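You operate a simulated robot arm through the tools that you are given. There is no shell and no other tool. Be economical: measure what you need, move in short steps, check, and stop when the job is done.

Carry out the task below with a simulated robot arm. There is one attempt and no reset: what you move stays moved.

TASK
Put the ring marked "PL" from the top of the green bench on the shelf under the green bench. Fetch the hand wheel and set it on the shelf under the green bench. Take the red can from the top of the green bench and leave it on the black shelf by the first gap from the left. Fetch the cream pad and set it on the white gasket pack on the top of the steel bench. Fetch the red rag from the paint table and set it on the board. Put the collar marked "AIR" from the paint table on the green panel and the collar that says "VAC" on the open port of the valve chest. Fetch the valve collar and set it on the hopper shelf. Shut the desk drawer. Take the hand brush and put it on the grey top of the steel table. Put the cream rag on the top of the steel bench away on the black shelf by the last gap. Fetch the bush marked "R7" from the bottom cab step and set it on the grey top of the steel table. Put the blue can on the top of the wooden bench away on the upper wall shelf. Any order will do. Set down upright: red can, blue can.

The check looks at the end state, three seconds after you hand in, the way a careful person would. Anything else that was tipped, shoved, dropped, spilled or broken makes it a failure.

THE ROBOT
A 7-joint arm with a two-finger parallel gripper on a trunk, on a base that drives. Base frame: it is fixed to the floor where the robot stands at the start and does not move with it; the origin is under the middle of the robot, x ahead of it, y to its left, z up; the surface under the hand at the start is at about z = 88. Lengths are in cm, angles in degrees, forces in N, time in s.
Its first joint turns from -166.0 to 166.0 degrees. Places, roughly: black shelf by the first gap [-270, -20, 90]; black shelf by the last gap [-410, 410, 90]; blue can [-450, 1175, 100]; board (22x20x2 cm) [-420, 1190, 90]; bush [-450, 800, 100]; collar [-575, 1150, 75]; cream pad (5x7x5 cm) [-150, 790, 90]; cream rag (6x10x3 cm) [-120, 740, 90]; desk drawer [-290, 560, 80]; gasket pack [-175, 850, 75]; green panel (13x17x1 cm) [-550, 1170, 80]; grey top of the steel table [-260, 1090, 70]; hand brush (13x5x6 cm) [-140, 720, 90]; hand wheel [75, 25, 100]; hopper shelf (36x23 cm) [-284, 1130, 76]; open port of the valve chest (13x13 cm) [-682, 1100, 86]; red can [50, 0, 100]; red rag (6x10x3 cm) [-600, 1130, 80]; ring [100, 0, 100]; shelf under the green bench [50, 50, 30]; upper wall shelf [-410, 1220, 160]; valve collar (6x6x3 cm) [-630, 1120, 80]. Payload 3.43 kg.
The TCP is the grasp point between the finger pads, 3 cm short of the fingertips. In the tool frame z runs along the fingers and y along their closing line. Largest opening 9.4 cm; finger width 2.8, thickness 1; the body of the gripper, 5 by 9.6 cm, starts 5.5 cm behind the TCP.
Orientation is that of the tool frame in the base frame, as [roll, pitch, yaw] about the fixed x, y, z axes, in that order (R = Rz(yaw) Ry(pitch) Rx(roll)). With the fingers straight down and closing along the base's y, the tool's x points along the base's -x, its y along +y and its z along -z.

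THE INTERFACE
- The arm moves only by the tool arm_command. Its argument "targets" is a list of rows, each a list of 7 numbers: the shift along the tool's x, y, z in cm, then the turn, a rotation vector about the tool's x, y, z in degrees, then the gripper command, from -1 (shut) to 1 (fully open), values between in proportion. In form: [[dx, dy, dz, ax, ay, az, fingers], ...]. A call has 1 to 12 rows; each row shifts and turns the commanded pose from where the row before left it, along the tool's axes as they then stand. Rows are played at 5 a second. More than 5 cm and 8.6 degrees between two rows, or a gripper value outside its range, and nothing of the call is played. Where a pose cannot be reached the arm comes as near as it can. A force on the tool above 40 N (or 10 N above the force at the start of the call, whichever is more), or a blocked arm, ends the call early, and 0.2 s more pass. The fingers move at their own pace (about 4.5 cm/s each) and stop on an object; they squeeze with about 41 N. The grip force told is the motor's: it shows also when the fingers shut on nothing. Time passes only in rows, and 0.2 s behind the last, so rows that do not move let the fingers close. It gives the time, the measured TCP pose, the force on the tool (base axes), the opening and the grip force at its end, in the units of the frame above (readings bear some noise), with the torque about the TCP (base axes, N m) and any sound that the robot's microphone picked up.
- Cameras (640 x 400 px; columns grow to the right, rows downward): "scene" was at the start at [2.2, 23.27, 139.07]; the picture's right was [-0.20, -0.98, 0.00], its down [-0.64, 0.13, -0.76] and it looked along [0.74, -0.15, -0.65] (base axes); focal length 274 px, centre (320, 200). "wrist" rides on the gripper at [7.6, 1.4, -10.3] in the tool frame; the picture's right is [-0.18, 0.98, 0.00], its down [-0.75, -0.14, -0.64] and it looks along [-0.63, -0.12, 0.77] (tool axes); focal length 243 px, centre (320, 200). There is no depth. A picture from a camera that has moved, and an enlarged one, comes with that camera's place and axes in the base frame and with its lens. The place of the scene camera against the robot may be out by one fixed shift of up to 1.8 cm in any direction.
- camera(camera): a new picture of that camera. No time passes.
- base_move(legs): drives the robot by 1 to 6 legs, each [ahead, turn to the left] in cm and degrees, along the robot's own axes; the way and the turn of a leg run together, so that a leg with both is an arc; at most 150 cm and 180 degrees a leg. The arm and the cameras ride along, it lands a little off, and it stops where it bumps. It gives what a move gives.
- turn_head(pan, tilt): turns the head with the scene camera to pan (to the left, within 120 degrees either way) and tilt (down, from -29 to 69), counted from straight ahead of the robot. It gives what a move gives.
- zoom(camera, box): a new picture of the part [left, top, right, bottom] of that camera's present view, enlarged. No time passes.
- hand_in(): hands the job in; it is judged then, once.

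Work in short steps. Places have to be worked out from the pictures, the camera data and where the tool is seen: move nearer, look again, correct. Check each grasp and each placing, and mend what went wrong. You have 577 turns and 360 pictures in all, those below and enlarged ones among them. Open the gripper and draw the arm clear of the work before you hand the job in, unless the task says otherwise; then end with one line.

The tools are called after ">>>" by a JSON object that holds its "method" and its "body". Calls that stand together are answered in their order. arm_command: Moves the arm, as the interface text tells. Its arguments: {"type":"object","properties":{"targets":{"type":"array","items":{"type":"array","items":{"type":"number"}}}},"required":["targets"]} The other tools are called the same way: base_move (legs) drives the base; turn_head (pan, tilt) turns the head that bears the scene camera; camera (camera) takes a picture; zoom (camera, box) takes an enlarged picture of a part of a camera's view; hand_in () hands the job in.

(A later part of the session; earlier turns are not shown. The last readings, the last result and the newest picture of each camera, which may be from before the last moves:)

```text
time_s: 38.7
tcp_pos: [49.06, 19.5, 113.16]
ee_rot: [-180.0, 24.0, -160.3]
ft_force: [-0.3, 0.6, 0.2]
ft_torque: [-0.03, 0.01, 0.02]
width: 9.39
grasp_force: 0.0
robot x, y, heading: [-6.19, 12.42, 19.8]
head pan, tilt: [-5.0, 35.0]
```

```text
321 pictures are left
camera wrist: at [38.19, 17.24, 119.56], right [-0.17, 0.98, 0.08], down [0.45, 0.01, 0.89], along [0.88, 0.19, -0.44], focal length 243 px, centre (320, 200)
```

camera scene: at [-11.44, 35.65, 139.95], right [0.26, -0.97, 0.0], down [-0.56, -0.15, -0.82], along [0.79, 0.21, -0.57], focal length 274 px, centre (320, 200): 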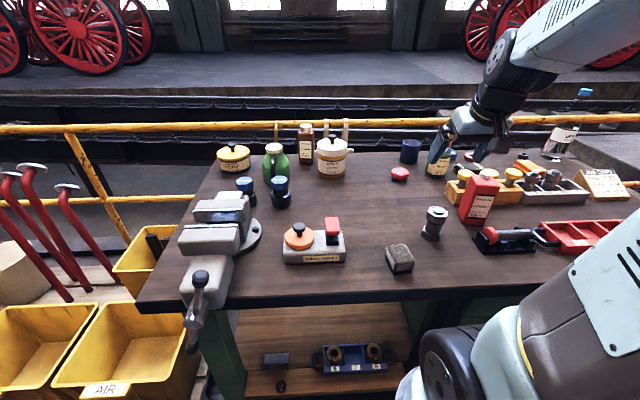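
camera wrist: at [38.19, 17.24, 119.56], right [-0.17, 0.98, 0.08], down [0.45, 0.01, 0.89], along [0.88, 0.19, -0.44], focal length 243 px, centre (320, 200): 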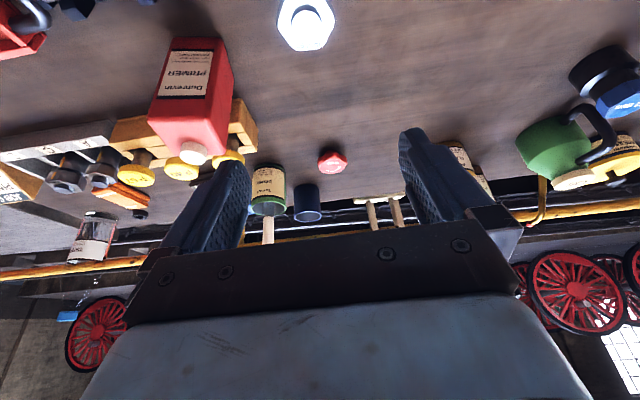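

Wheel at about n=82, l=1 (≈(76.7, 28.5)). I move above it.

>>> {"method": "arm_command", "body": {"targets": [[-4.1, -0.13, 1.83, 0, 0, 0, 1], [-4.1, -0.13, 1.83, 0, 0, 0, 1], [-4.1, -0.13, 1.83, 0, 0, 0, 1], [-4.1, -0.13, 1.83, 0, 0, 0, 1], [-4.1, -0.13, 1.83, 0, 0, 0, 1], [-4.1, -0.13, 1.83, 0, 0, 0, 1], [1.83, 0, 4.11, 0, 0, 0, 1], [1.83, 0, 4.11, 0, 0, 0, 1], [1.0, 0, 2.2, 0, 0, 0, 1], [0, 0, 0, 0, 0, 0, 1]]}}

>>> {"method": "camera", "body": {"camera": "wrist"}}

>>> {"method": "zoom", "body": {"camera": "scene", "box": [352, 120, 448, 180]}}

```text
time_s: 40.9
tcp_pos: [74.78, 27.73, 101.61]
ee_rot: [-180.0, 23.9, -160.2]
ft_force: [0.5, 0.9, -0.3]
ft_torque: [-0.02, 0.03, 0.0]
width: 9.4
grasp_force: 0.0
robot x, y, heading: [-6.45, 12.62, 19.7]
head pan, tilt: [-5.0, 35.0]
```

```text
320 pictures are left
camera wrist: at [63.89, 25.41, 108.06], right [-0.17, 0.98, 0.08], down [0.45, 0.01, 0.89], along [0.88, 0.19, -0.44], focal length 243 px, centre (320, 200)
```

wrist: 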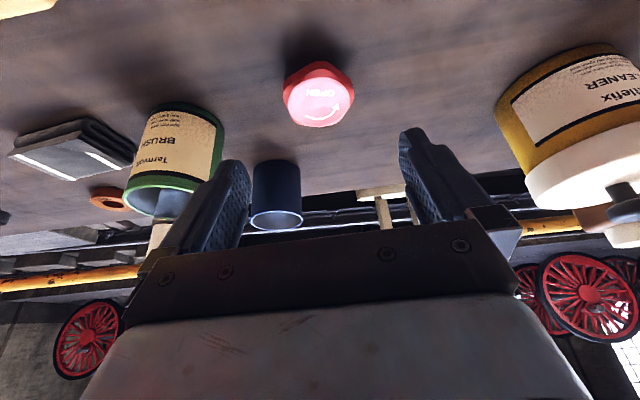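

```text
6.67 times, centred on (400, 150) of scene
camera zoom: at [-11.4, 35.67, 139.96], right [0.26, -0.97, 0.0], down [-0.55, -0.15, -0.82], along [0.79, 0.21, -0.57], focal length 1825 px, centre (-213, 533)
```

zoom: 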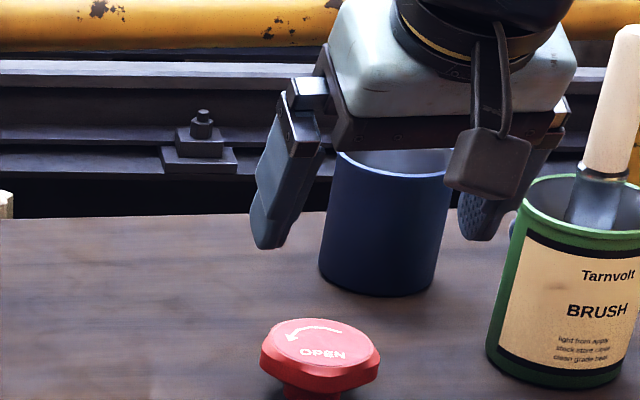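

>>> {"method": "arm_command", "body": {"targets": [[0.71, 0.13, 3.11, 0, 0, 0, 1], [0.71, 0.13, 3.11, 0, 0, 0, 1], [0.71, 0.13, 3.11, 0, 0, 0, 1], [0, 0, 0, 0, 0, 0, 1]]}}

>>> {"method": "camera", "body": {"camera": "wrist"}}

```text
time_s: 41.9
tcp_pos: [76.31, 28.81, 92.34]
ee_rot: [180.0, 24.0, -160.1]
ft_force: [-0.1, -0.4, -0.3]
ft_torque: [0.0, 0.0, 0.0]
width: 9.41
grasp_force: 0.0
robot x, y, heading: [-6.61, 12.13, 19.8]
head pan, tilt: [-5.0, 35.0]
```

```text
318 pictures are left
camera wrist: at [65.42, 26.49, 98.66], right [-0.17, 0.98, 0.08], down [0.45, 0.01, 0.89], along [0.88, 0.19, -0.44], focal length 243 px, centre (320, 200)
```

wrist: 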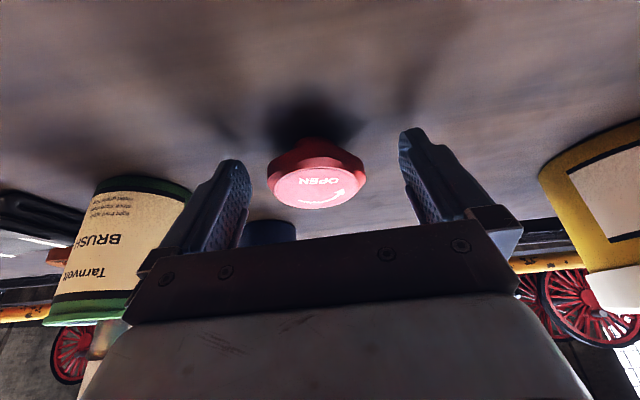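

>>> {"method": "arm_command", "body": {"targets": [[0, 0, 0, 0, 0, 0, -1], [0, 0, 0, 0, 0, 0, -1], [0, 0, 0, 0, 0, 0, -1], [-1.9, 0, -4.27, 0, 0, 0, -1], [-1.9, 0, -4.27, 0, 0, 0, -1], [-1.9, 0, -4.27, 0, 0, 0, -1], [-1.9, 0, -4.27, 0, 0, 0, -1], [-1.9, 0, -4.27, 0, 0, 0, -1]]}}

>>> {"method": "camera", "body": {"camera": "wrist"}}

```text
time_s: 43.7
tcp_pos: [76.29, 28.96, 115.62]
ee_rot: [-180.0, 23.9, -160.2]
ft_force: [1.6, -0.9, -3.3]
ft_torque: [0.0, 0.07, 0.0]
width: 5.88
grasp_force: 40.6
robot x, y, heading: [-6.35, 12.41, 20.1]
head pan, tilt: [-5.0, 35.0]
```

```text
317 pictures are left
camera wrist: at [65.49, 26.63, 121.96], right [-0.17, 0.98, 0.08], down [0.45, 0.01, 0.89], along [0.88, 0.19, -0.44], focal length 243 px, centre (320, 200)
```

wrist: 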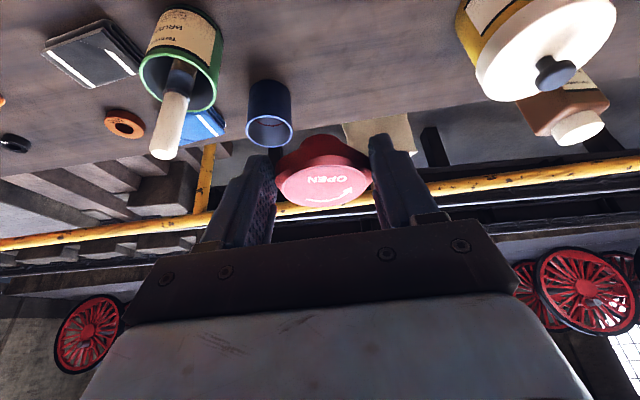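

Wheel held (5.9 wide). I retract and drive back 40.

>>> {"method": "arm_command", "body": {"targets": [[4.2, 0, -1.87, 0, 0, 0, -1], [4.2, 0, -1.87, 0, 0, 0, -1], [4.2, 0, -1.87, 0, 0, 0, -1], [4.2, 0, -1.87, 0, 0, 0, -1], [4.2, 0, -1.87, 0, 0, 0, -1], [4.2, 0, -1.87, 0, 0, 0, -1]]}}

>>> {"method": "base_move", "body": {"legs": [[-40, 0]]}}

```text
time_s: 45.1
tcp_pos: [50.46, 19.46, 115.45]
ee_rot: [-180.0, 24.0, -160.2]
ft_force: [1.5, 0.1, -4.4]
ft_torque: [-0.04, 0.13, 0.03]
width: 5.85
grasp_force: 41.4
robot x, y, heading: [-6.26, 11.99, 20.0]
head pan, tilt: [-5.0, 35.0]
```

```text
time_s: 47.6
tcp_pos: [12.66, 5.66, 115.5]
ee_rot: [179.9, 24.0, -160.6]
ft_force: [0.3, -0.4, -2.7]
ft_torque: [-0.03, 0.08, 0.01]
width: 5.93
grasp_force: 41.3
robot x, y, heading: [-44.44, -1.27, 19.4]
head pan, tilt: [-5.0, 35.0]
```

>>> {"method": "arm_command", "body": {"targets": [[0, 4.67, 0, 0, 0, 0, -1], [0, 4.67, 0, 0, 0, 0, -1], [0, 4.67, 0, 0, 0, 0, -1], [0, 4.67, 0, 0, 0, 0, -1], [0, 4.67, 0, 0, 0, 0, -1], [0, 4.67, 0, 0, 0, 0, -1], [0, 4.67, 0, 0, 0, 0, -1], [0, 4.67, 0, 0, 0, 0, -1]]}}

>>> {"method": "arm_command", "body": {"targets": [[1.845, 0, 4.14, 0, 0, 0, -1], [1.845, 0, 4.14, 0, 0, 0, -1], [1.845, 0, 4.14, 0, 0, 0, -1], [1.845, 0, 4.14, 0, 0, 0, -1], [1.845, 0, 4.14, 0, 0, 0, -1], [1.845, 0, 4.14, 0, 0, 0, -1], [1.845, 0, 4.14, 0, 0, 0, -1], [1.845, 0, 4.14, 0, 0, 0, -1], [1.845, 0, 4.14, 0, 0, 0, -1], [1.845, 0, 4.14, 0, 0, 0, -1], [1.845, 0, 4.14, 0, 0, 0, -1], [1.845, 0, 4.14, 0, 0, 0, -1]]}}

>>> {"method": "arm_command", "body": {"targets": [[1.845, 0, 4.14, 0, 0, 0, -1], [1.845, 0, 4.14, 0, 0, 0, -1], [-2.91, 0, 3.15, 0, 0, 0, -1], [-2.91, 0, 3.15, 0, 0, 0, -1], [-2.91, 0, 3.15, 0, 0, 0, -1], [-2.91, 0, 3.15, 0, 0, 0, -1], [-2.91, 0, 3.15, 0, 0, 0, -1], [0, 0, 0, 0, 0, 0, -1]]}}

>>> {"method": "camera", "body": {"camera": "wrist"}}

```text
time_s: 49.4
tcp_pos: [-0.03, 40.69, 115.58]
ee_rot: [-180.0, 24.0, -160.5]
ft_force: [0.1, -0.1, -3.6]
ft_torque: [-0.03, 0.07, 0.02]
width: 5.89
grasp_force: 40.7
robot x, y, heading: [-44.18, -1.41, 19.5]
head pan, tilt: [-5.0, 35.0]
```

```text
time_s: 52.0
tcp_pos: [0.27, 40.94, 61.25]
ee_rot: [179.9, 24.0, -160.6]
ft_force: [-0.2, -0.4, -2.5]
ft_torque: [-0.02, 0.07, -0.03]
width: 5.89
grasp_force: 40.6
robot x, y, heading: [-44.04, -1.44, 19.7]
head pan, tilt: [-5.0, 35.0]
```

```text
time_s: 53.8
tcp_pos: [18.98, 47.34, 43.75]
ee_rot: [-180.0, 23.9, -160.5]
ft_force: [-0.2, 0.3, -4.0]
ft_torque: [-0.04, 0.04, 0.01]
width: 5.88
grasp_force: 40.5
robot x, y, heading: [-44.47, -1.01, 19.6]
head pan, tilt: [-5.0, 35.0]
```

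```text
316 pictures are left
camera wrist: at [8.11, 45.08, 50.11], right [-0.17, 0.98, 0.08], down [0.45, 0.01, 0.89], along [0.88, 0.19, -0.44], focal length 243 px, centre (320, 200)
```

wrist: 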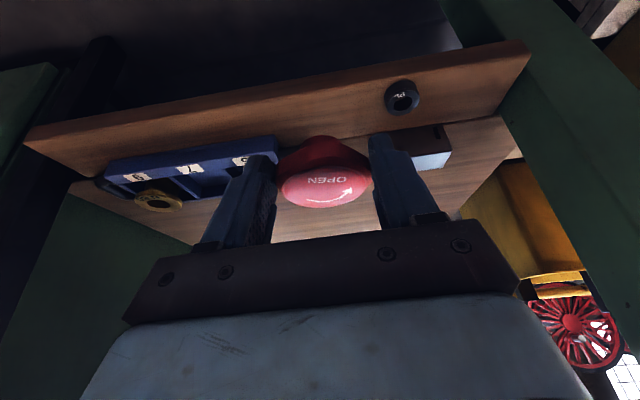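

>>> {"method": "arm_command", "body": {"targets": [[-1.36, 0.05, 3.8, 0, 0, 0, -1], [-1.36, 0.05, 3.8, 0, 0, 0, -1], [-1.36, 0.05, 3.8, 0, 0, 0, -1], [0, 0, 0, 0, 0, 0, -1]]}}

>>> {"method": "camera", "body": {"camera": "wrist"}}

```text
time_s: 54.8
tcp_pos: [26.56, 50.31, 34.7]
ee_rot: [-180.0, 24.0, -160.5]
ft_force: [-0.4, -0.3, -3.5]
ft_torque: [-0.04, 0.07, 0.01]
width: 5.88
grasp_force: 41.4
robot x, y, heading: [-44.03, -1.04, 19.6]
head pan, tilt: [-5.0, 35.0]
```

```text
315 pictures are left
camera wrist: at [15.64, 48.01, 41.07], right [-0.17, 0.98, 0.07], down [0.45, 0.01, 0.89], along [0.88, 0.19, -0.44], focal length 243 px, centre (320, 200)
```

wrist: 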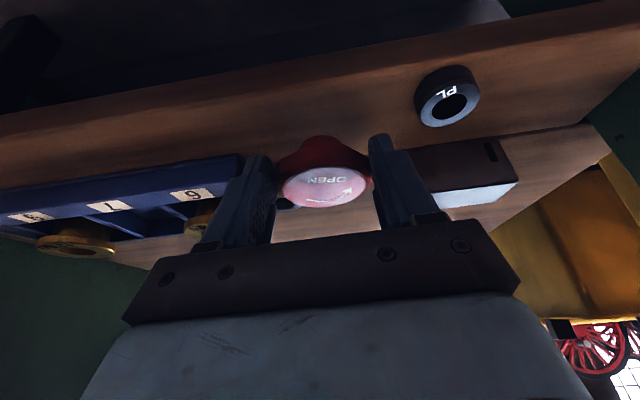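

The right finger is close to the tray's corner; the free gap is centred at l≈40, so I shift 1.4 left before lowering.

>>> {"method": "arm_command", "body": {"targets": [[0, 1.4, 0, 0, 0, 0, -1], [0.2, 0, 0.46, 0, 0, 0, -1], [0.2, 0, 0.46, 0, 0, 0, -1], [0.2, 0, 0.46, 0, 0, 0, -1]]}}

>>> {"method": "camera", "body": {"camera": "wrist"}}

```text
time_s: 55.8
tcp_pos: [26.16, 51.76, 33.35]
ee_rot: [179.9, 24.0, -160.4]
ft_force: [-0.2, 0.2, -2.7]
ft_torque: [-0.02, 0.08, -0.04]
width: 5.87
grasp_force: 40.5
robot x, y, heading: [-44.02, -1.56, 19.5]
head pan, tilt: [-5.0, 35.0]
```

```text
314 pictures are left
camera wrist: at [15.32, 49.41, 39.69], right [-0.17, 0.98, 0.08], down [0.45, 0.01, 0.89], along [0.88, 0.19, -0.44], focal length 243 px, centre (320, 200)
```

wrist: 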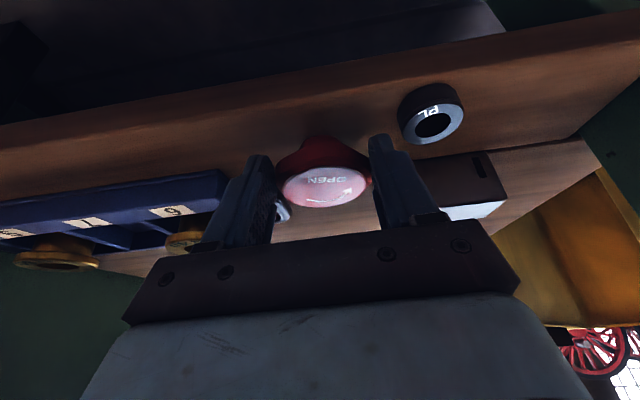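

>>> {"method": "arm_command", "body": {"targets": [[0.12, 0, 0.27, 0, 0, 0, -1], [0.12, 0, 0.27, 0, 0, 0, -1], [0.12, 0, 0.27, 0, 0, 0, -1], [0.12, 0, 0.27, 0, 0, 0, -1], [0.12, 0, 0.27, 0, 0, 0, -1], [0.12, 0, 0.27, 0, 0, 0, -1]]}}

>>> {"method": "camera", "body": {"camera": "wrist"}}

```text
time_s: 57.2
tcp_pos: [26.27, 51.77, 31.79]
ee_rot: [179.8, 24.1, -160.5]
ft_force: [1.8, 7.0, 28.6]
ft_torque: [0.26, -0.75, -0.05]
width: 5.9
grasp_force: 41.6
robot x, y, heading: [-43.99, -1.01, 19.6]
head pan, tilt: [-5.0, 35.0]
```

```text
313 pictures are left
camera wrist: at [15.48, 49.54, 38.13], right [-0.17, 0.98, 0.08], down [0.45, 0.01, 0.89], along [0.88, 0.19, -0.44], focal length 243 px, centre (320, 200)
```

wrist: 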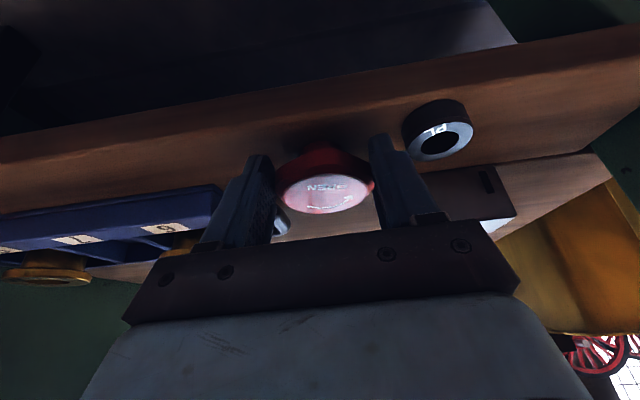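

Contact (28 N). I open slightly and withdraw upward.

>>> {"method": "arm_command", "body": {"targets": [[0, 0, 0, 0, 0, 0, 0.47], [0, 0, 0, 0, 0, 0, 0.47], [-0.4, 0, -0.9, 0, 0, 0, 0.47], [-0.8, 0, -1.8, 0, 0, 0, 0.47], [-1.2, 0, -2.7, 0, 0, 0, 0.47], [0, 0, -4.5, 0, 0, 0, 0.47]]}}

>>> {"method": "camera", "body": {"camera": "wrist"}}

```text
time_s: 58.6
tcp_pos: [24.45, 51.02, 41.6]
ee_rot: [-180.0, 23.8, -160.5]
ft_force: [-0.1, 0.2, -0.5]
ft_torque: [0.01, 0.01, 0.0]
width: 6.9
grasp_force: 0.0
robot x, y, heading: [-44.21, -1.3, 19.7]
head pan, tilt: [-5.0, 35.0]
```

```text
312 pictures are left
camera wrist: at [13.65, 48.66, 47.95], right [-0.17, 0.98, 0.07], down [0.45, 0.01, 0.89], along [0.88, 0.19, -0.44], focal length 243 px, centre (320, 200)
```

wrist: 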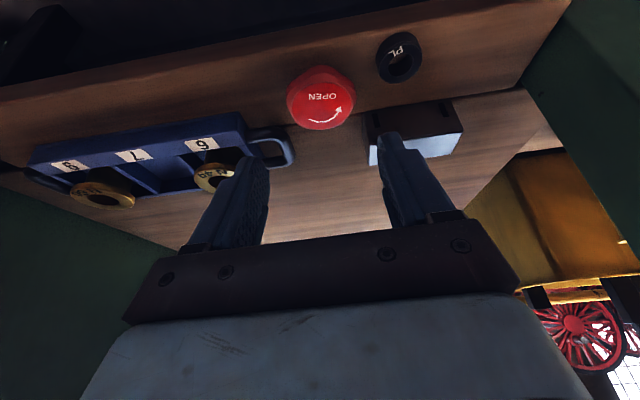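

Wheel placed. Retract back and up.

>>> {"method": "arm_command", "body": {"targets": [[4.1, 0, -1.83, 0, 0, 0, 1], [4.1, 0, -1.83, 0, 0, 0, 1], [4.1, 0, -1.83, 0, 0, 0, 1], [4.1, 0, -1.83, 0, 0, 0, 1], [4.1, 0, -1.83, 0, 0, 0, 1], [4.1, 0, -1.83, 0, 0, 0, 1], [-1.85, -1, -4.15, 0, 0, 0, 1], [-1.85, -1, -4.15, 0, 0, 0, 1], [-1.85, -1, -4.15, 0, 0, 0, 1], [-1.85, -1, -4.15, 0, 0, 0, 1], [-1.85, -1, -4.15, 0, 0, 0, 1], [-1.85, -1, -4.15, 0, 0, 0, 1]]}}

>>> {"method": "arm_command", "body": {"targets": [[-1.85, -2, -4.15, 0, 0, 0, 1], [-1.85, -2, -4.15, 0, 0, 0, 1], [-1.85, -2, -4.15, 0, 0, 0, 1], [-1.85, -2, -4.15, 0, 0, 0, 1], [-1.85, -2, -4.15, 0, 0, 0, 1], [-1.85, -2, -4.15, 0, 0, 0, 1], [-1.85, -2, -4.15, 0, 0, 0, 1], [-1.85, -2, -4.15, 0, 0, 0, 1], [-1.85, -2, -4.15, 0, 0, 0, 1], [-1.85, -2, -4.15, 0, 0, 0, 1], [-1.85, -2, -4.15, 0, 0, 0, 1], [-1.85, -2, -4.15, 0, 0, 0, 1]]}}

>>> {"method": "turn_head", "body": {"pan": 118, "tilt": 15}}

>>> {"method": "camera", "body": {"camera": "scene"}}

>>> {"method": "turn_head", "body": {"pan": -118, "tilt": 15}}

>>> {"method": "camera", "body": {"camera": "scene"}}

```text
time_s: 61.2
tcp_pos: [1.06, 36.51, 68.92]
ee_rot: [-180.0, 24.0, -160.5]
ft_force: [0.5, -0.3, -0.3]
ft_torque: [-0.02, 0.04, 0.0]
width: 9.4
grasp_force: 0.1
robot x, y, heading: [-44.19, -1.28, 19.4]
head pan, tilt: [-5.0, 35.0]
```

```text
time_s: 63.8
tcp_pos: [9.85, 14.67, 123.87]
ee_rot: [-180.0, 24.0, -160.6]
ft_force: [-0.2, 0.2, 0.5]
ft_torque: [-0.03, -0.01, -0.04]
width: 9.38
grasp_force: 0.2
out of reach, approached as far as the arm can: row 2, 3
robot x, y, heading: [-43.91, -1.1, 19.4]
head pan, tilt: [-5.0, 35.0]
```

```text
time_s: 65.8
tcp_pos: [10.05, 14.68, 123.76]
ee_rot: [-179.9, 24.0, -160.5]
ft_force: [-1.4, 0.2, 0.4]
ft_torque: [0.0, -0.04, -0.02]
width: 9.39
grasp_force: 0.1
robot x, y, heading: [-44.03, -1.05, 19.5]
head pan, tilt: [118.0, 15.0]
```

```text
311 pictures are left
camera scene: at [-64.54, 26.15, 143.16], right [0.67, 0.74, 0.0], down [0.19, -0.17, -0.97], along [-0.71, 0.65, -0.26], focal length 274 px, centre (320, 200)
```

scene: 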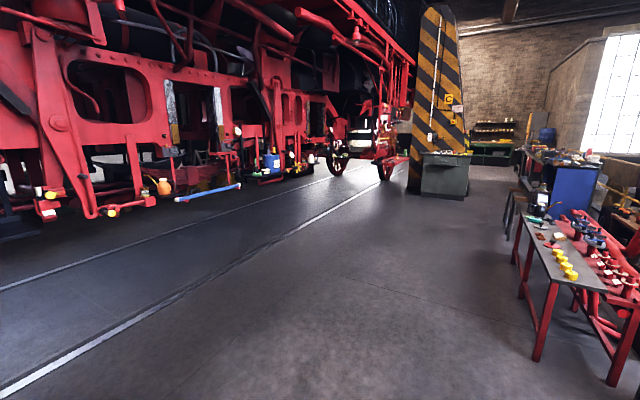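

```text
time_s: 69.2
tcp_pos: [10.0, 14.68, 123.82]
ee_rot: [179.9, 24.1, -160.5]
ft_force: [0.0, -0.8, -0.6]
ft_torque: [-0.02, 0.0, 0.01]
width: 9.39
grasp_force: 0.0
robot x, y, heading: [-44.16, -1.14, 19.6]
head pan, tilt: [-118.0, 15.0]
```

```text
310 pictures are left
camera scene: at [-59.01, 10.61, 143.16], right [-0.99, 0.15, 0.0], down [0.04, 0.26, -0.97], along [-0.14, -0.96, -0.26], focal length 274 px, centre (320, 200)
```

scene: 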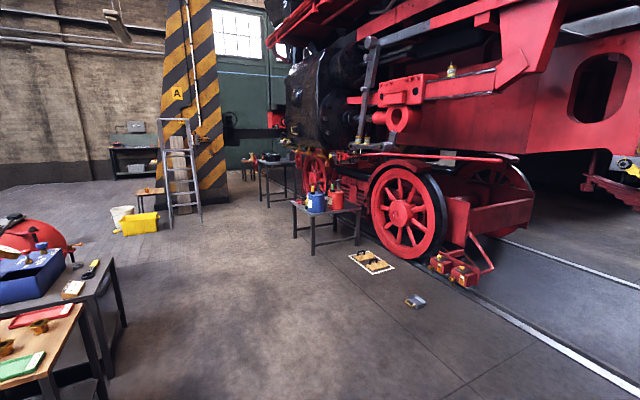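

The "black shelf" seems to be a ledge on the locomotive behind me. I turn around to look before choosing a grasp for the red can.

>>> {"method": "base_move", "body": {"legs": [[0, 178]]}}

>>> {"method": "turn_head", "body": {"pan": 25, "tilt": 10}}

>>> {"method": "camera", "body": {"camera": "scene"}}

>>> {"method": "turn_head", "body": {"pan": -30, "tilt": 10}}

>>> {"method": "camera", "body": {"camera": "scene"}}

```text
time_s: 73.3
tcp_pos: [-38.23, 55.17, 123.88]
ee_rot: [179.9, 23.9, -92.7]
ft_force: [0.9, -0.2, 0.2]
ft_torque: [0.02, 0.05, 0.01]
width: 9.41
grasp_force: 0.0
robot x, y, heading: [-38.37, -1.76, 89.5]
head pan, tilt: [-118.0, 15.0]
stopped in leg 1: the robot was blocked; the commanded pose is now the measured one
```

```text
time_s: 75.6
tcp_pos: [-38.24, 55.06, 123.77]
ee_rot: [179.9, 23.9, -92.6]
ft_force: [-0.3, -0.7, -0.8]
ft_torque: [-0.01, 0.04, 0.0]
width: 9.39
grasp_force: 0.2
robot x, y, heading: [-38.22, -1.65, 89.2]
head pan, tilt: [25.0, 10.0]
```

```text
309 pictures are left
camera scene: at [-65.46, 2.21, 143.97], right [0.91, 0.41, 0.0], down [0.07, -0.16, -0.98], along [-0.4, 0.9, -0.17], focal length 274 px, centre (320, 200)
```

scene: 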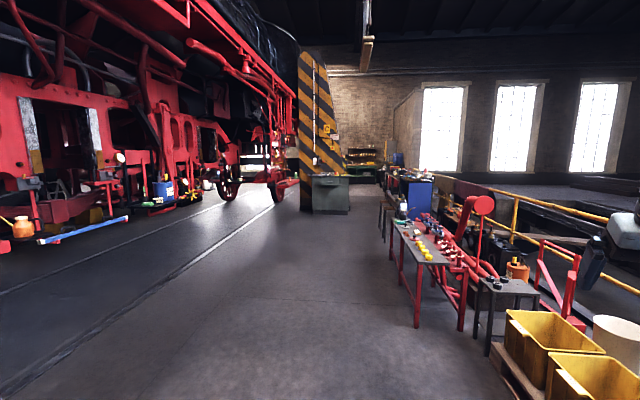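

```text
time_s: 76.8
tcp_pos: [-38.22, 55.11, 123.86]
ee_rot: [179.9, 24.0, -92.6]
ft_force: [0.4, -0.5, -0.3]
ft_torque: [0.0, -0.02, 0.02]
width: 9.39
grasp_force: 0.1
robot x, y, heading: [-38.1, -1.94, 89.0]
head pan, tilt: [-30.0, 10.0]
```

```text
308 pictures are left
camera scene: at [-56.9, 1.72, 143.97], right [0.86, -0.51, 0.0], down [-0.09, -0.15, -0.98], along [0.5, 0.85, -0.17], focal length 274 px, centre (320, 200)
```

scene: 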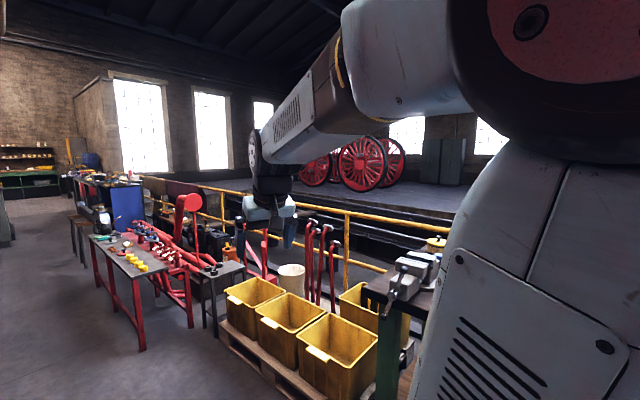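

The turn was blocked at heading 89°. I look to my right to find what it bumped.

>>> {"method": "turn_head", "body": {"pan": -85, "tilt": 40}}

>>> {"method": "camera", "body": {"camera": "scene"}}

>>> {"method": "turn_head", "body": {"pan": 10, "tilt": 60}}

>>> {"method": "camera", "body": {"camera": "scene"}}

```text
time_s: 78.0
tcp_pos: [-38.19, 55.08, 123.93]
ee_rot: [180.0, 24.0, -92.6]
ft_force: [0.3, -0.4, -0.4]
ft_torque: [0.0, -0.02, -0.01]
width: 9.41
grasp_force: 0.0
robot x, y, heading: [-37.9, -1.79, 89.4]
head pan, tilt: [-85.0, 40.0]
```

```text
307 pictures are left
camera scene: at [-53.17, -5.65, 139.21], right [0.07, -1.0, 0.0], down [-0.64, -0.05, -0.77], along [0.76, 0.06, -0.64], focal length 274 px, centre (320, 200)
```

scene: 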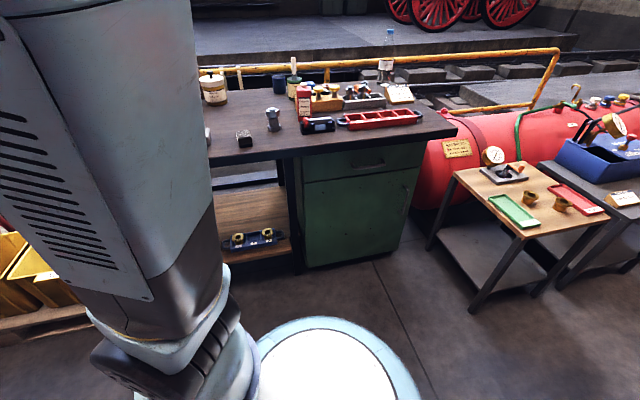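

```text
time_s: 79.8
tcp_pos: [-38.33, 55.15, 123.93]
ee_rot: [179.9, 24.1, -92.6]
ft_force: [-0.2, 0.6, -0.2]
ft_torque: [0.01, -0.03, -0.03]
width: 9.44
grasp_force: 0.0
robot x, y, heading: [-37.94, -1.94, 89.3]
head pan, tilt: [10.0, 60.0]
```

```text
306 pictures are left
camera scene: at [-62.71, 0.31, 136.53], right [0.99, 0.16, 0.0], down [0.14, -0.86, -0.5], along [-0.08, 0.49, -0.87], focal length 274 px, centre (320, 200)
```

scene: 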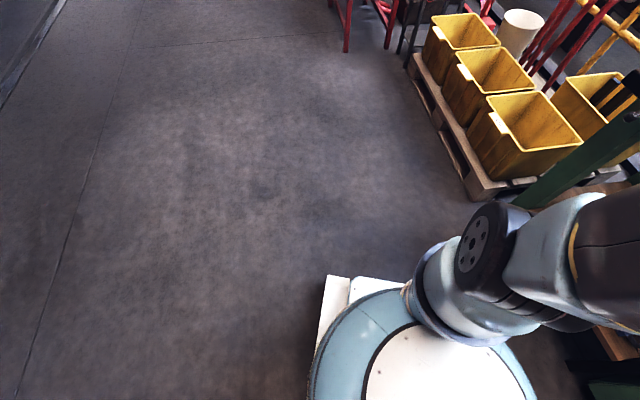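

Only the elbow met the bench edge; nothing looks displaced. I turn back, reverse 70 cm, and then turn toward the locomotive.

>>> {"method": "base_move", "body": {"legs": [[0, -60], [-70, 0], [0, 165]]}}

>>> {"method": "turn_head", "body": {"pan": 0, "tilt": 15}}

>>> {"method": "camera", "body": {"camera": "scene"}}

```text
time_s: 83.2
tcp_pos: [10.69, 28.44, 123.89]
ee_rot: [179.9, 23.9, -151.0]
ft_force: [-1.0, 1.5, -0.7]
ft_torque: [-0.09, -0.05, -0.04]
width: 9.41
grasp_force: 0.1
robot x, y, heading: [-40.51, 3.45, 29.9]
head pan, tilt: [10.0, 60.0]
stopped in leg 1: the robot was blocked; the commanded pose is now the measured one
```

```text
time_s: 84.3
tcp_pos: [10.62, 28.43, 123.96]
ee_rot: [-179.9, 23.8, -151.1]
ft_force: [0.2, -0.2, -0.2]
ft_torque: [-0.02, 0.06, 0.01]
width: 9.37
grasp_force: 0.1
robot x, y, heading: [-40.34, 3.37, 30.0]
head pan, tilt: [0.0, 15.0]
```

```text
305 pictures are left
camera scene: at [-49.34, 26.39, 143.15], right [0.5, -0.87, 0.0], down [-0.23, -0.13, -0.97], along [0.84, 0.48, -0.26], focal length 274 px, centre (320, 200)
```

scene: 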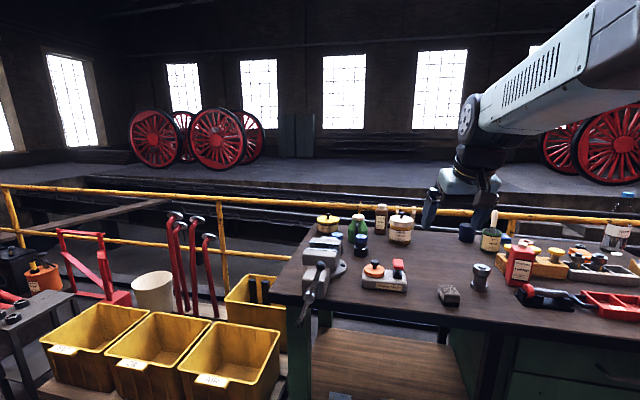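

>>> {"method": "base_move", "body": {"legs": [[-70, 0]]}}

>>> {"method": "turn_head", "body": {"pan": 0, "tilt": 40}}

>>> {"method": "camera", "body": {"camera": "scene"}}

```text
time_s: 88.0
tcp_pos: [-47.4, -5.89, 124.02]
ee_rot: [-180.0, 23.9, -152.6]
ft_force: [0.1, 0.1, 0.4]
ft_torque: [-0.02, 0.01, -0.01]
width: 9.4
grasp_force: 0.0
robot x, y, heading: [-99.17, -29.44, 28.7]
head pan, tilt: [0.0, 15.0]
```

```text
time_s: 88.9
tcp_pos: [-47.39, -6.01, 123.91]
ee_rot: [-180.0, 23.8, -152.7]
ft_force: [0.4, -0.1, 0.0]
ft_torque: [-0.01, 0.01, 0.02]
width: 9.4
grasp_force: 0.1
robot x, y, heading: [-99.36, -29.5, 28.6]
head pan, tilt: [0.0, 40.0]
```

```text
304 pictures are left
camera scene: at [-108.23, -6.68, 139.21], right [0.48, -0.88, 0.0], down [-0.56, -0.31, -0.77], along [0.67, 0.37, -0.64], focal length 274 px, centre (320, 200)
```

scene: 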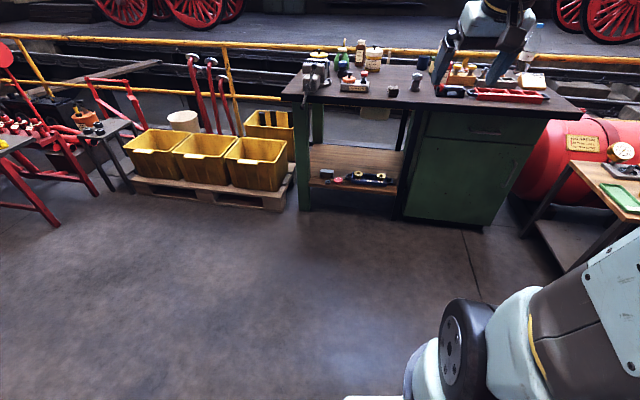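

Items on the shelf appear in place. Now turn to face the locomotive.

>>> {"method": "zoom", "body": {"camera": "scene", "box": [280, 40, 520, 220]}}

>>> {"method": "base_move", "body": {"legs": [[0, 168]]}}

>>> {"method": "turn_head", "body": {"pan": 0, "tilt": 15}}

>>> {"method": "camera", "body": {"camera": "scene"}}

```text
2.22 times, centred on (400, 130) of scene
camera zoom: at [-108.23, -6.68, 139.21], right [0.48, -0.88, 0.0], down [-0.56, -0.31, -0.77], along [0.67, 0.37, -0.64], focal length 608 px, centre (142, 356)
```

zoom: 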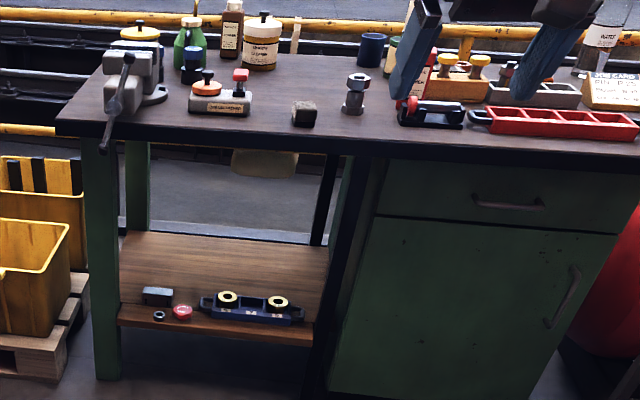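

```text
time_s: 92.9
tcp_pos: [-98.89, 28.21, 123.95]
ee_rot: [179.9, 24.0, -87.4]
ft_force: [0.6, -0.1, 0.9]
ft_torque: [0.02, 0.05, 0.02]
width: 9.42
grasp_force: 0.2
robot x, y, heading: [-93.22, -29.09, 95.4]
head pan, tilt: [0.0, 40.0]
stopped in leg 1: the robot was blocked; the commanded pose is now the measured one
```

```text
time_s: 93.8
tcp_pos: [-98.91, 28.01, 123.99]
ee_rot: [179.9, 23.8, -87.3]
ft_force: [0.0, 0.0, 0.1]
ft_torque: [0.01, 0.02, -0.01]
width: 9.41
grasp_force: 0.0
robot x, y, heading: [-93.38, -28.78, 95.4]
head pan, tilt: [0.0, 15.0]
```

```text
302 pictures are left
camera scene: at [-116.94, -26.9, 143.15], right [1.0, 0.1, 0.0], down [0.02, -0.26, -0.97], along [-0.09, 0.96, -0.26], focal length 274 px, centre (320, 200)
```

scene: 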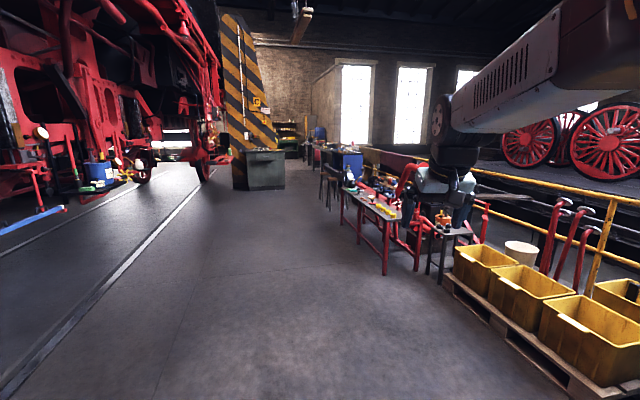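

Blocked again after 67°, far from the bench. I look around at the floor near me.

>>> {"method": "turn_head", "body": {"pan": 100, "tilt": 45}}

>>> {"method": "camera", "body": {"camera": "scene"}}

>>> {"method": "turn_head", "body": {"pan": -100, "tilt": 50}}

>>> {"method": "camera", "body": {"camera": "scene"}}

```text
time_s: 95.6
tcp_pos: [-98.9, 28.03, 124.05]
ee_rot: [179.9, 23.9, -87.3]
ft_force: [0.1, -0.4, 0.1]
ft_torque: [0.0, 0.03, -0.01]
width: 9.4
grasp_force: 0.1
robot x, y, heading: [-93.41, -29.14, 95.5]
head pan, tilt: [100.0, 45.0]
```

```text
301 pictures are left
camera scene: at [-123.89, -38.36, 138.48], right [-0.27, 0.96, 0.0], down [0.68, 0.19, -0.71], along [-0.68, -0.19, -0.71], focal length 274 px, centre (320, 200)
```

scene: 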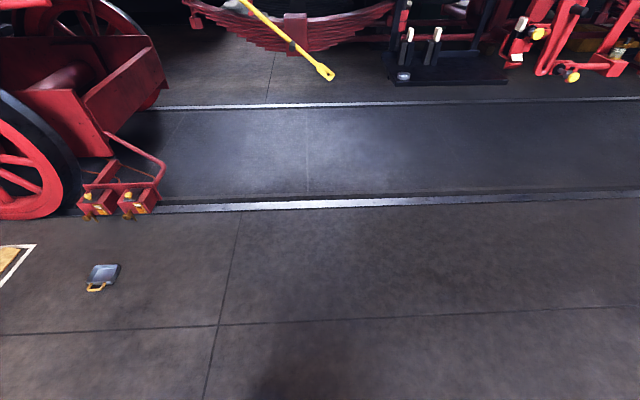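

```text
time_s: 98.5
tcp_pos: [-98.97, 27.96, 123.99]
ee_rot: [179.9, 23.8, -87.4]
ft_force: [0.5, -0.4, -0.1]
ft_torque: [-0.01, -0.03, -0.02]
width: 9.41
grasp_force: 0.1
robot x, y, heading: [-92.98, -28.51, 95.5]
head pan, tilt: [-100.0, 50.0]
```

```text
300 pictures are left
camera scene: at [-108.37, -36.81, 137.79], right [-0.08, -1.0, 0.0], down [-0.76, 0.06, -0.64], along [0.64, -0.05, -0.77], focal length 274 px, centre (320, 200)
```

scene: 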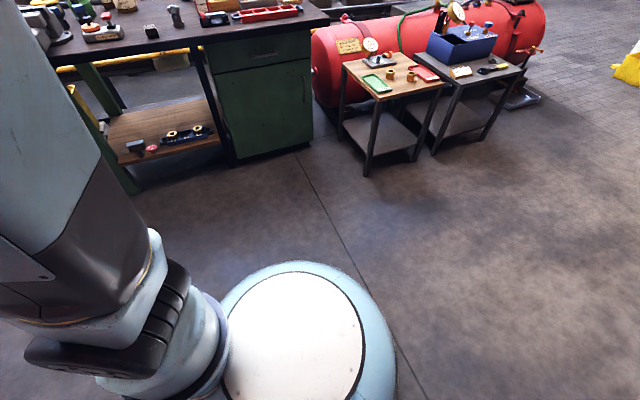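

No obstacle: long turns simply drift. I'll turn in smaller legs.

>>> {"method": "base_move", "body": {"legs": [[0, 45]]}}

>>> {"method": "base_move", "body": {"legs": [[0, 45]]}}

>>> {"method": "turn_head", "body": {"pan": 10, "tilt": 15}}

>>> {"method": "camera", "body": {"camera": "scene"}}

```text
time_s: 101.2
tcp_pos: [-137.33, 6.95, 124.01]
ee_rot: [179.9, 23.9, -42.2]
ft_force: [-0.9, -0.2, 0.1]
ft_torque: [0.0, 0.0, -0.02]
width: 9.37
grasp_force: 0.1
robot x, y, heading: [-90.26, -25.86, 140.5]
head pan, tilt: [-100.0, 50.0]
```

```text
time_s: 103.9
tcp_pos: [-147.6, -35.62, 124.1]
ee_rot: [179.9, 23.9, 2.5]
ft_force: [-0.1, -0.4, 0.5]
ft_torque: [0.02, -0.02, 0.0]
width: 9.4
grasp_force: 0.0
robot x, y, heading: [-91.61, -21.72, -175.1]
head pan, tilt: [-100.0, 50.0]
```

```text
time_s: 105.8
tcp_pos: [-147.53, -35.55, 124.09]
ee_rot: [180.0, 23.9, 2.5]
ft_force: [-0.3, -0.5, 0.0]
ft_torque: [-0.01, 0.01, -0.01]
width: 9.41
grasp_force: 0.0
robot x, y, heading: [-91.19, -22.11, -175.0]
head pan, tilt: [10.0, 15.0]
```

```text
299 pictures are left
camera scene: at [-92.39, -46.35, 143.16], right [-0.26, 0.97, 0.0], down [0.25, 0.07, -0.97], along [-0.93, -0.25, -0.26], focal length 274 px, centre (320, 200)
```

scene: 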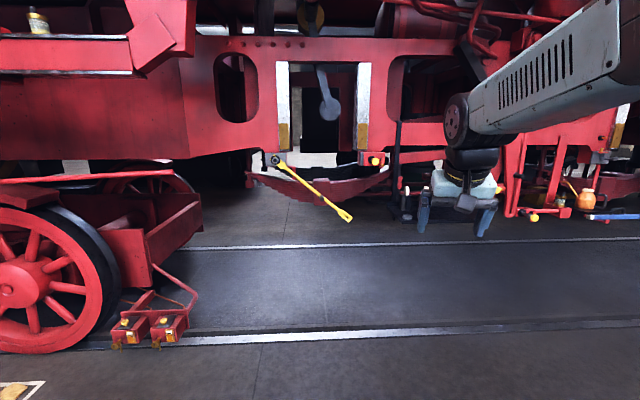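

>>> {"method": "zoom", "body": {"camera": "scene", "box": [240, 50, 560, 250]}}

>>> {"method": "turn_head", "body": {"pan": -30, "tilt": 15}}

>>> {"method": "camera", "body": {"camera": "scene"}}

```text
2.00 times, centred on (400, 150) of scene
camera zoom: at [-92.39, -46.35, 143.16], right [-0.26, 0.97, 0.0], down [0.25, 0.07, -0.97], along [-0.93, -0.25, -0.26], focal length 548 px, centre (160, 300)
```

zoom: 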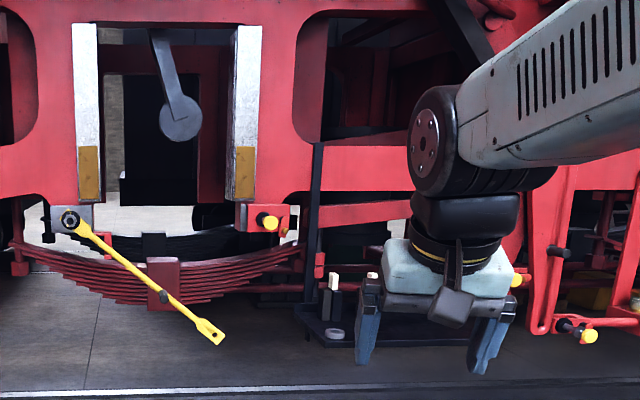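

```text
time_s: 106.9
tcp_pos: [-147.54, -35.57, 124.11]
ee_rot: [180.0, 24.0, 2.4]
ft_force: [0.5, 0.0, -1.1]
ft_torque: [0.03, -0.03, -0.01]
width: 9.38
grasp_force: 0.1
robot x, y, heading: [-91.26, -21.31, -175.2]
head pan, tilt: [-30.0, 15.0]
```

```text
297 pictures are left
camera scene: at [-91.82, -40.0, 143.16], right [0.42, 0.91, 0.0], down [0.23, -0.11, -0.97], along [-0.87, 0.41, -0.26], focal length 274 px, centre (320, 200)
```

scene: 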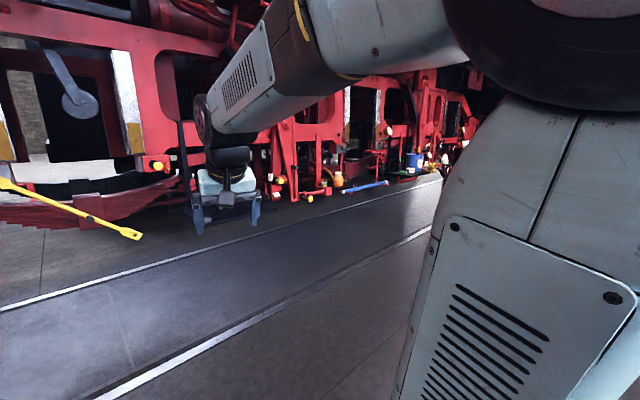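

The black shelf by the first gap sits behind the gripper at z≈90, open to the front. A tilted grip will do for the can. I turn back to the bench in 41° legs.

>>> {"method": "base_move", "body": {"legs": [[0, -41], [0, -41], [0, -41], [0, -41]]}}

```text
time_s: 110.8
tcp_pos: [-127.45, 24.04, 124.21]
ee_rot: [179.9, 23.9, -63.2]
ft_force: [-1.2, -0.1, 0.9]
ft_torque: [0.0, -0.01, -0.04]
width: 9.4
grasp_force: 0.0
robot x, y, heading: [-96.94, -24.54, 117.7]
head pan, tilt: [-30.0, 15.0]
stopped in leg 2: the robot was blocked; the commanded pose is now the measured one
```

>>> {"method": "base_move", "body": {"legs": [[0, -58]]}}

>>> {"method": "base_move", "body": {"legs": [[0, -45]]}}

```text
time_s: 114.5
tcp_pos: [-71.56, 27.06, 124.33]
ee_rot: [-180.0, 23.9, -121.1]
ft_force: [-1.5, -0.1, -0.4]
ft_torque: [-0.05, -0.08, -0.02]
width: 9.39
grasp_force: 0.1
robot x, y, heading: [-101.21, -21.92, 59.4]
head pan, tilt: [-30.0, 15.0]
stopped in leg 1: the robot was blocked; the commanded pose is now the measured one
```

```text
time_s: 117.2
tcp_pos: [-45.42, -9.37, 124.38]
ee_rot: [180.0, 24.0, -167.1]
ft_force: [0.4, 0.4, -0.3]
ft_torque: [-0.01, -0.04, 0.0]
width: 9.41
grasp_force: 0.1
robot x, y, heading: [-102.14, -18.06, 14.0]
head pan, tilt: [-30.0, 15.0]
```

>>> {"method": "base_move", "body": {"legs": [[0, -12], [92, 0]]}}

>>> {"method": "turn_head", "body": {"pan": 5, "tilt": 38}}

>>> {"method": "camera", "body": {"camera": "scene"}}

>>> {"method": "camera", "body": {"camera": "wrist"}}

```text
time_s: 123.1
tcp_pos: [49.32, -17.51, 124.31]
ee_rot: [179.9, 23.9, -178.8]
ft_force: [-0.7, -0.1, -0.5]
ft_torque: [0.0, -0.02, -0.01]
width: 9.39
grasp_force: 0.0
robot x, y, heading: [-8.4, -13.82, 2.3]
head pan, tilt: [-30.0, 15.0]
```

```text
time_s: 124.1
tcp_pos: [49.4, -17.53, 124.32]
ee_rot: [180.0, 23.9, -178.9]
ft_force: [-0.2, -0.4, -0.3]
ft_torque: [0.02, -0.01, -0.02]
width: 9.41
grasp_force: 0.1
robot x, y, heading: [-8.39, -13.73, 2.0]
head pan, tilt: [5.0, 38.0]
```

```text
296 pictures are left
camera scene: at [-6.47, 11.4, 139.51], right [0.12, -0.99, 0.0], down [-0.61, -0.08, -0.79], along [0.78, 0.1, -0.62], focal length 274 px, centre (320, 200)
```

scene: 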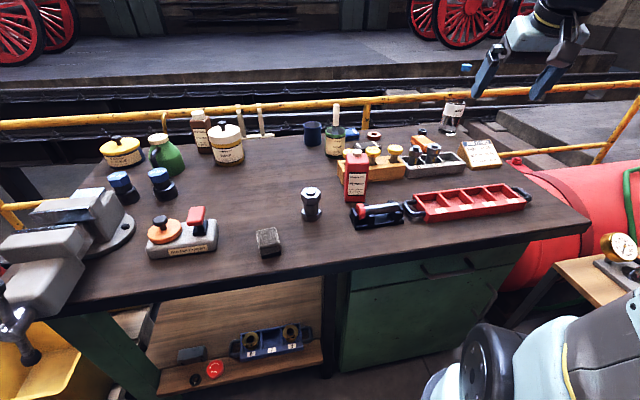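

```text
295 pictures are left
camera wrist: at [38.27, -16.26, 130.74], right [0.15, 0.99, 0.08], down [0.43, -0.13, 0.89], along [0.89, -0.1, -0.45], focal length 243 px, centre (320, 200)
```

wrist: 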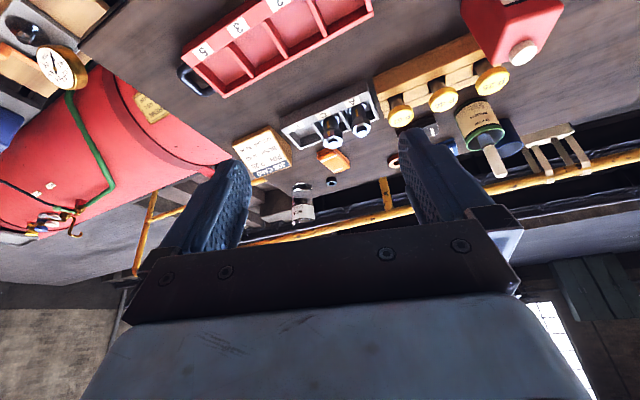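

>>> {"method": "zoom", "body": {"camera": "scene", "box": [300, 120, 460, 220]}}

```text
4.00 times, centred on (380, 170) of scene
camera zoom: at [-6.47, 11.4, 139.51], right [0.12, -0.99, 0.0], down [-0.61, -0.08, -0.79], along [0.78, 0.1, -0.62], focal length 1095 px, centre (80, 320)
```

zoom: 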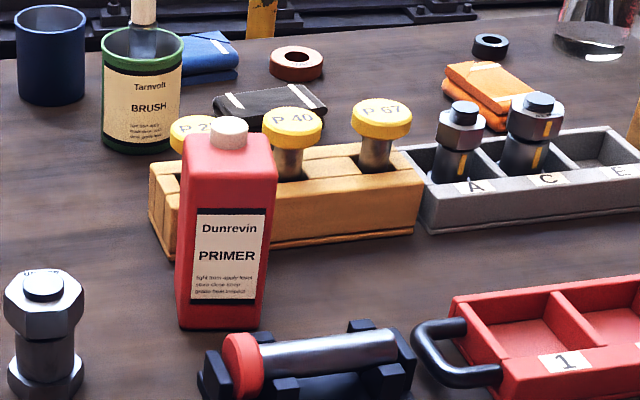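

Bottle ≈(60.6, 7.4), cap top ≈104, face yaw ≈ −5°. I align the tool and move above.

>>> {"method": "arm_command", "body": {"targets": [[-1.66, 4.17, 0.74, 2.44, 0, 5.48, 1], [-1.66, 4.17, 0.74, 0, 0, 0, 1], [-1.66, 4.17, 0.74, 0, 0, 0, 1], [-1.66, 4.17, 0.74, 0, 0, 0, 1], [-1.66, 4.17, 0.74, 0, 0, 0, 1], [-1.66, 4.17, 0.74, 0, 0, 0, 1], [1.7, 0, 3.8, 0, 0, 0, 1], [1.7, 0, 3.8, 0, 0, 0, 1], [0, 0, 0, 0, 0, 0, 1]]}}

>>> {"method": "camera", "body": {"camera": "wrist"}}

>>> {"method": "zoom", "body": {"camera": "scene", "box": [280, 80, 440, 220]}}

```text
time_s: 126.1
tcp_pos: [62.07, 6.63, 115.98]
ee_rot: [179.9, 23.9, 175.2]
ft_force: [0.5, 0.4, -0.6]
ft_torque: [0.04, -0.02, 0.02]
width: 9.42
grasp_force: 0.0
robot x, y, heading: [-8.29, -13.61, 2.0]
head pan, tilt: [5.0, 38.0]
```

```text
293 pictures are left
camera wrist: at [51.11, 9.13, 122.28], right [0.25, 0.97, 0.08], down [0.42, -0.18, 0.89], along [0.87, -0.19, -0.45], focal length 243 px, centre (320, 200)
```

wrist: 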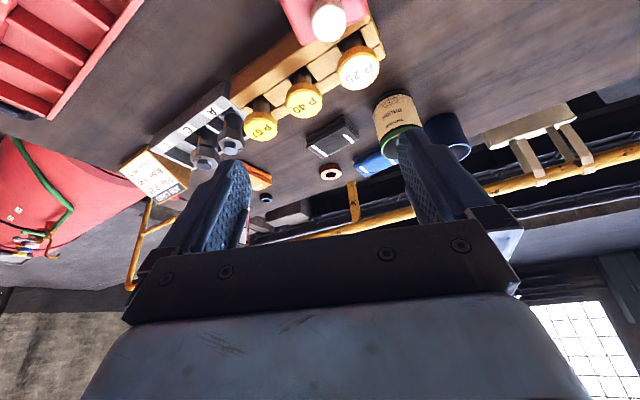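

```text
2.86 times, centred on (360, 150) of scene
camera zoom: at [-6.44, 11.41, 139.5], right [0.12, -0.99, 0.0], down [-0.61, -0.08, -0.79], along [0.78, 0.1, -0.62], focal length 782 px, centre (206, 343)
```

zoom: 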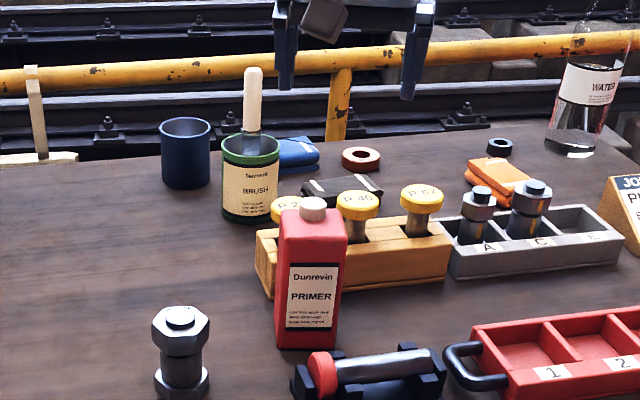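

>>> {"method": "arm_command", "body": {"targets": [[2.67, 0.73, 3.74, 0, 0, 0, 1], [2.67, 0.73, 3.74, 0, 0, 0, 1], [0, 0, 0, 0, 0, 0, 1]]}}

>>> {"method": "camera", "body": {"camera": "wrist"}}

>>> {"method": "zoom", "body": {"camera": "scene", "box": [300, 100, 428, 220]}}

```text
time_s: 126.9
tcp_pos: [60.24, 8.25, 106.98]
ee_rot: [179.9, 23.9, 175.2]
ft_force: [-0.4, 0.3, 0.2]
ft_torque: [0.01, -0.03, 0.02]
width: 9.4
grasp_force: 0.1
robot x, y, heading: [-8.67, -13.69, 2.0]
head pan, tilt: [5.0, 38.0]
```

```text
291 pictures are left
camera wrist: at [49.45, 10.71, 113.39], right [0.25, 0.97, 0.08], down [0.42, -0.18, 0.89], along [0.87, -0.19, -0.45], focal length 243 px, centre (320, 200)
```

wrist: 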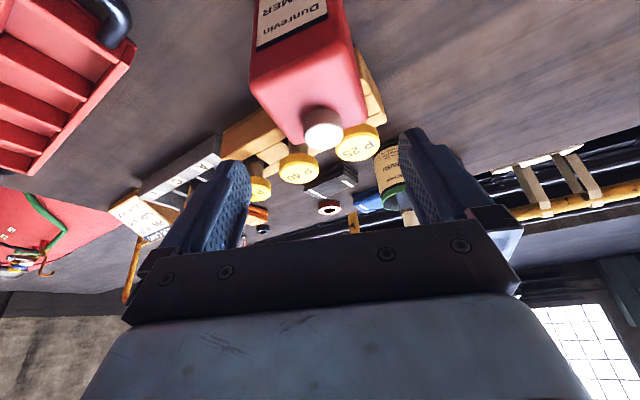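

```text
3.33 times, centred on (364, 160) of scene
camera zoom: at [-6.45, 11.41, 139.5], right [0.12, -0.99, 0.0], down [-0.61, -0.08, -0.79], along [0.78, 0.1, -0.62], focal length 913 px, centre (173, 333)
```

zoom: 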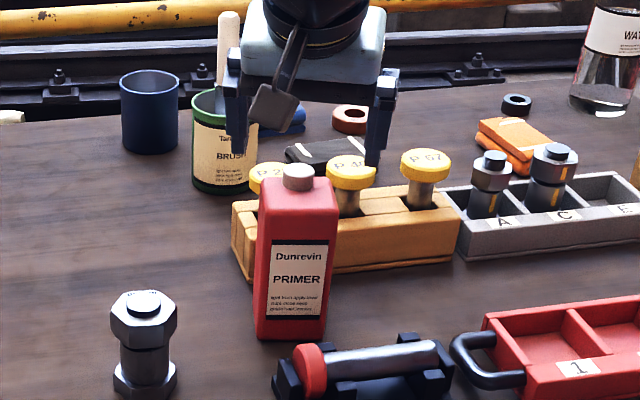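

>>> {"method": "zoom", "body": {"camera": "wrist", "box": [220, 0, 420, 170]}}

>>> {"method": "zoom", "body": {"camera": "scene", "box": [335, 140, 385, 210]}}

```text
2.35 times, centred on (320, 85) of wrist
camera zoom: at [49.45, 10.71, 113.39], right [0.25, 0.97, 0.08], down [0.42, -0.18, 0.89], along [0.87, -0.19, -0.45], focal length 571 px, centre (320, 471)
```

zoom: 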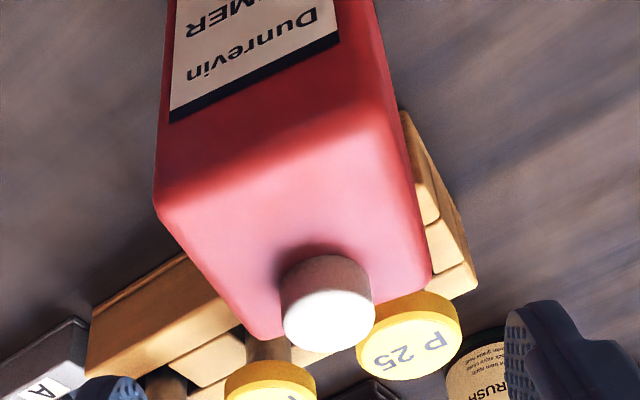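

```text
5.71 times, centred on (360, 175) of scene
camera zoom: at [-6.45, 11.41, 139.5], right [0.12, -0.99, 0.0], down [-0.61, -0.08, -0.79], along [0.78, 0.1, -0.62], focal length 1564 px, centre (91, 343)
```

zoom: 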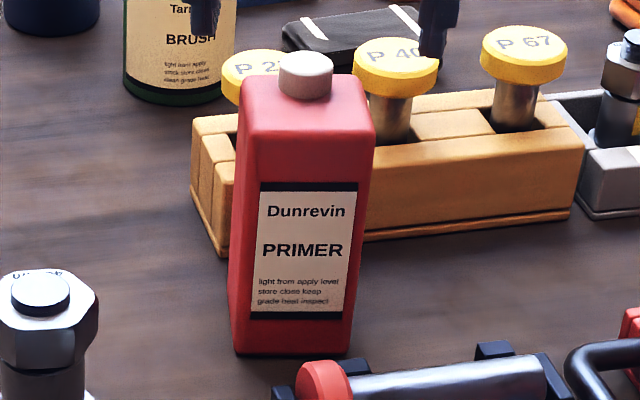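

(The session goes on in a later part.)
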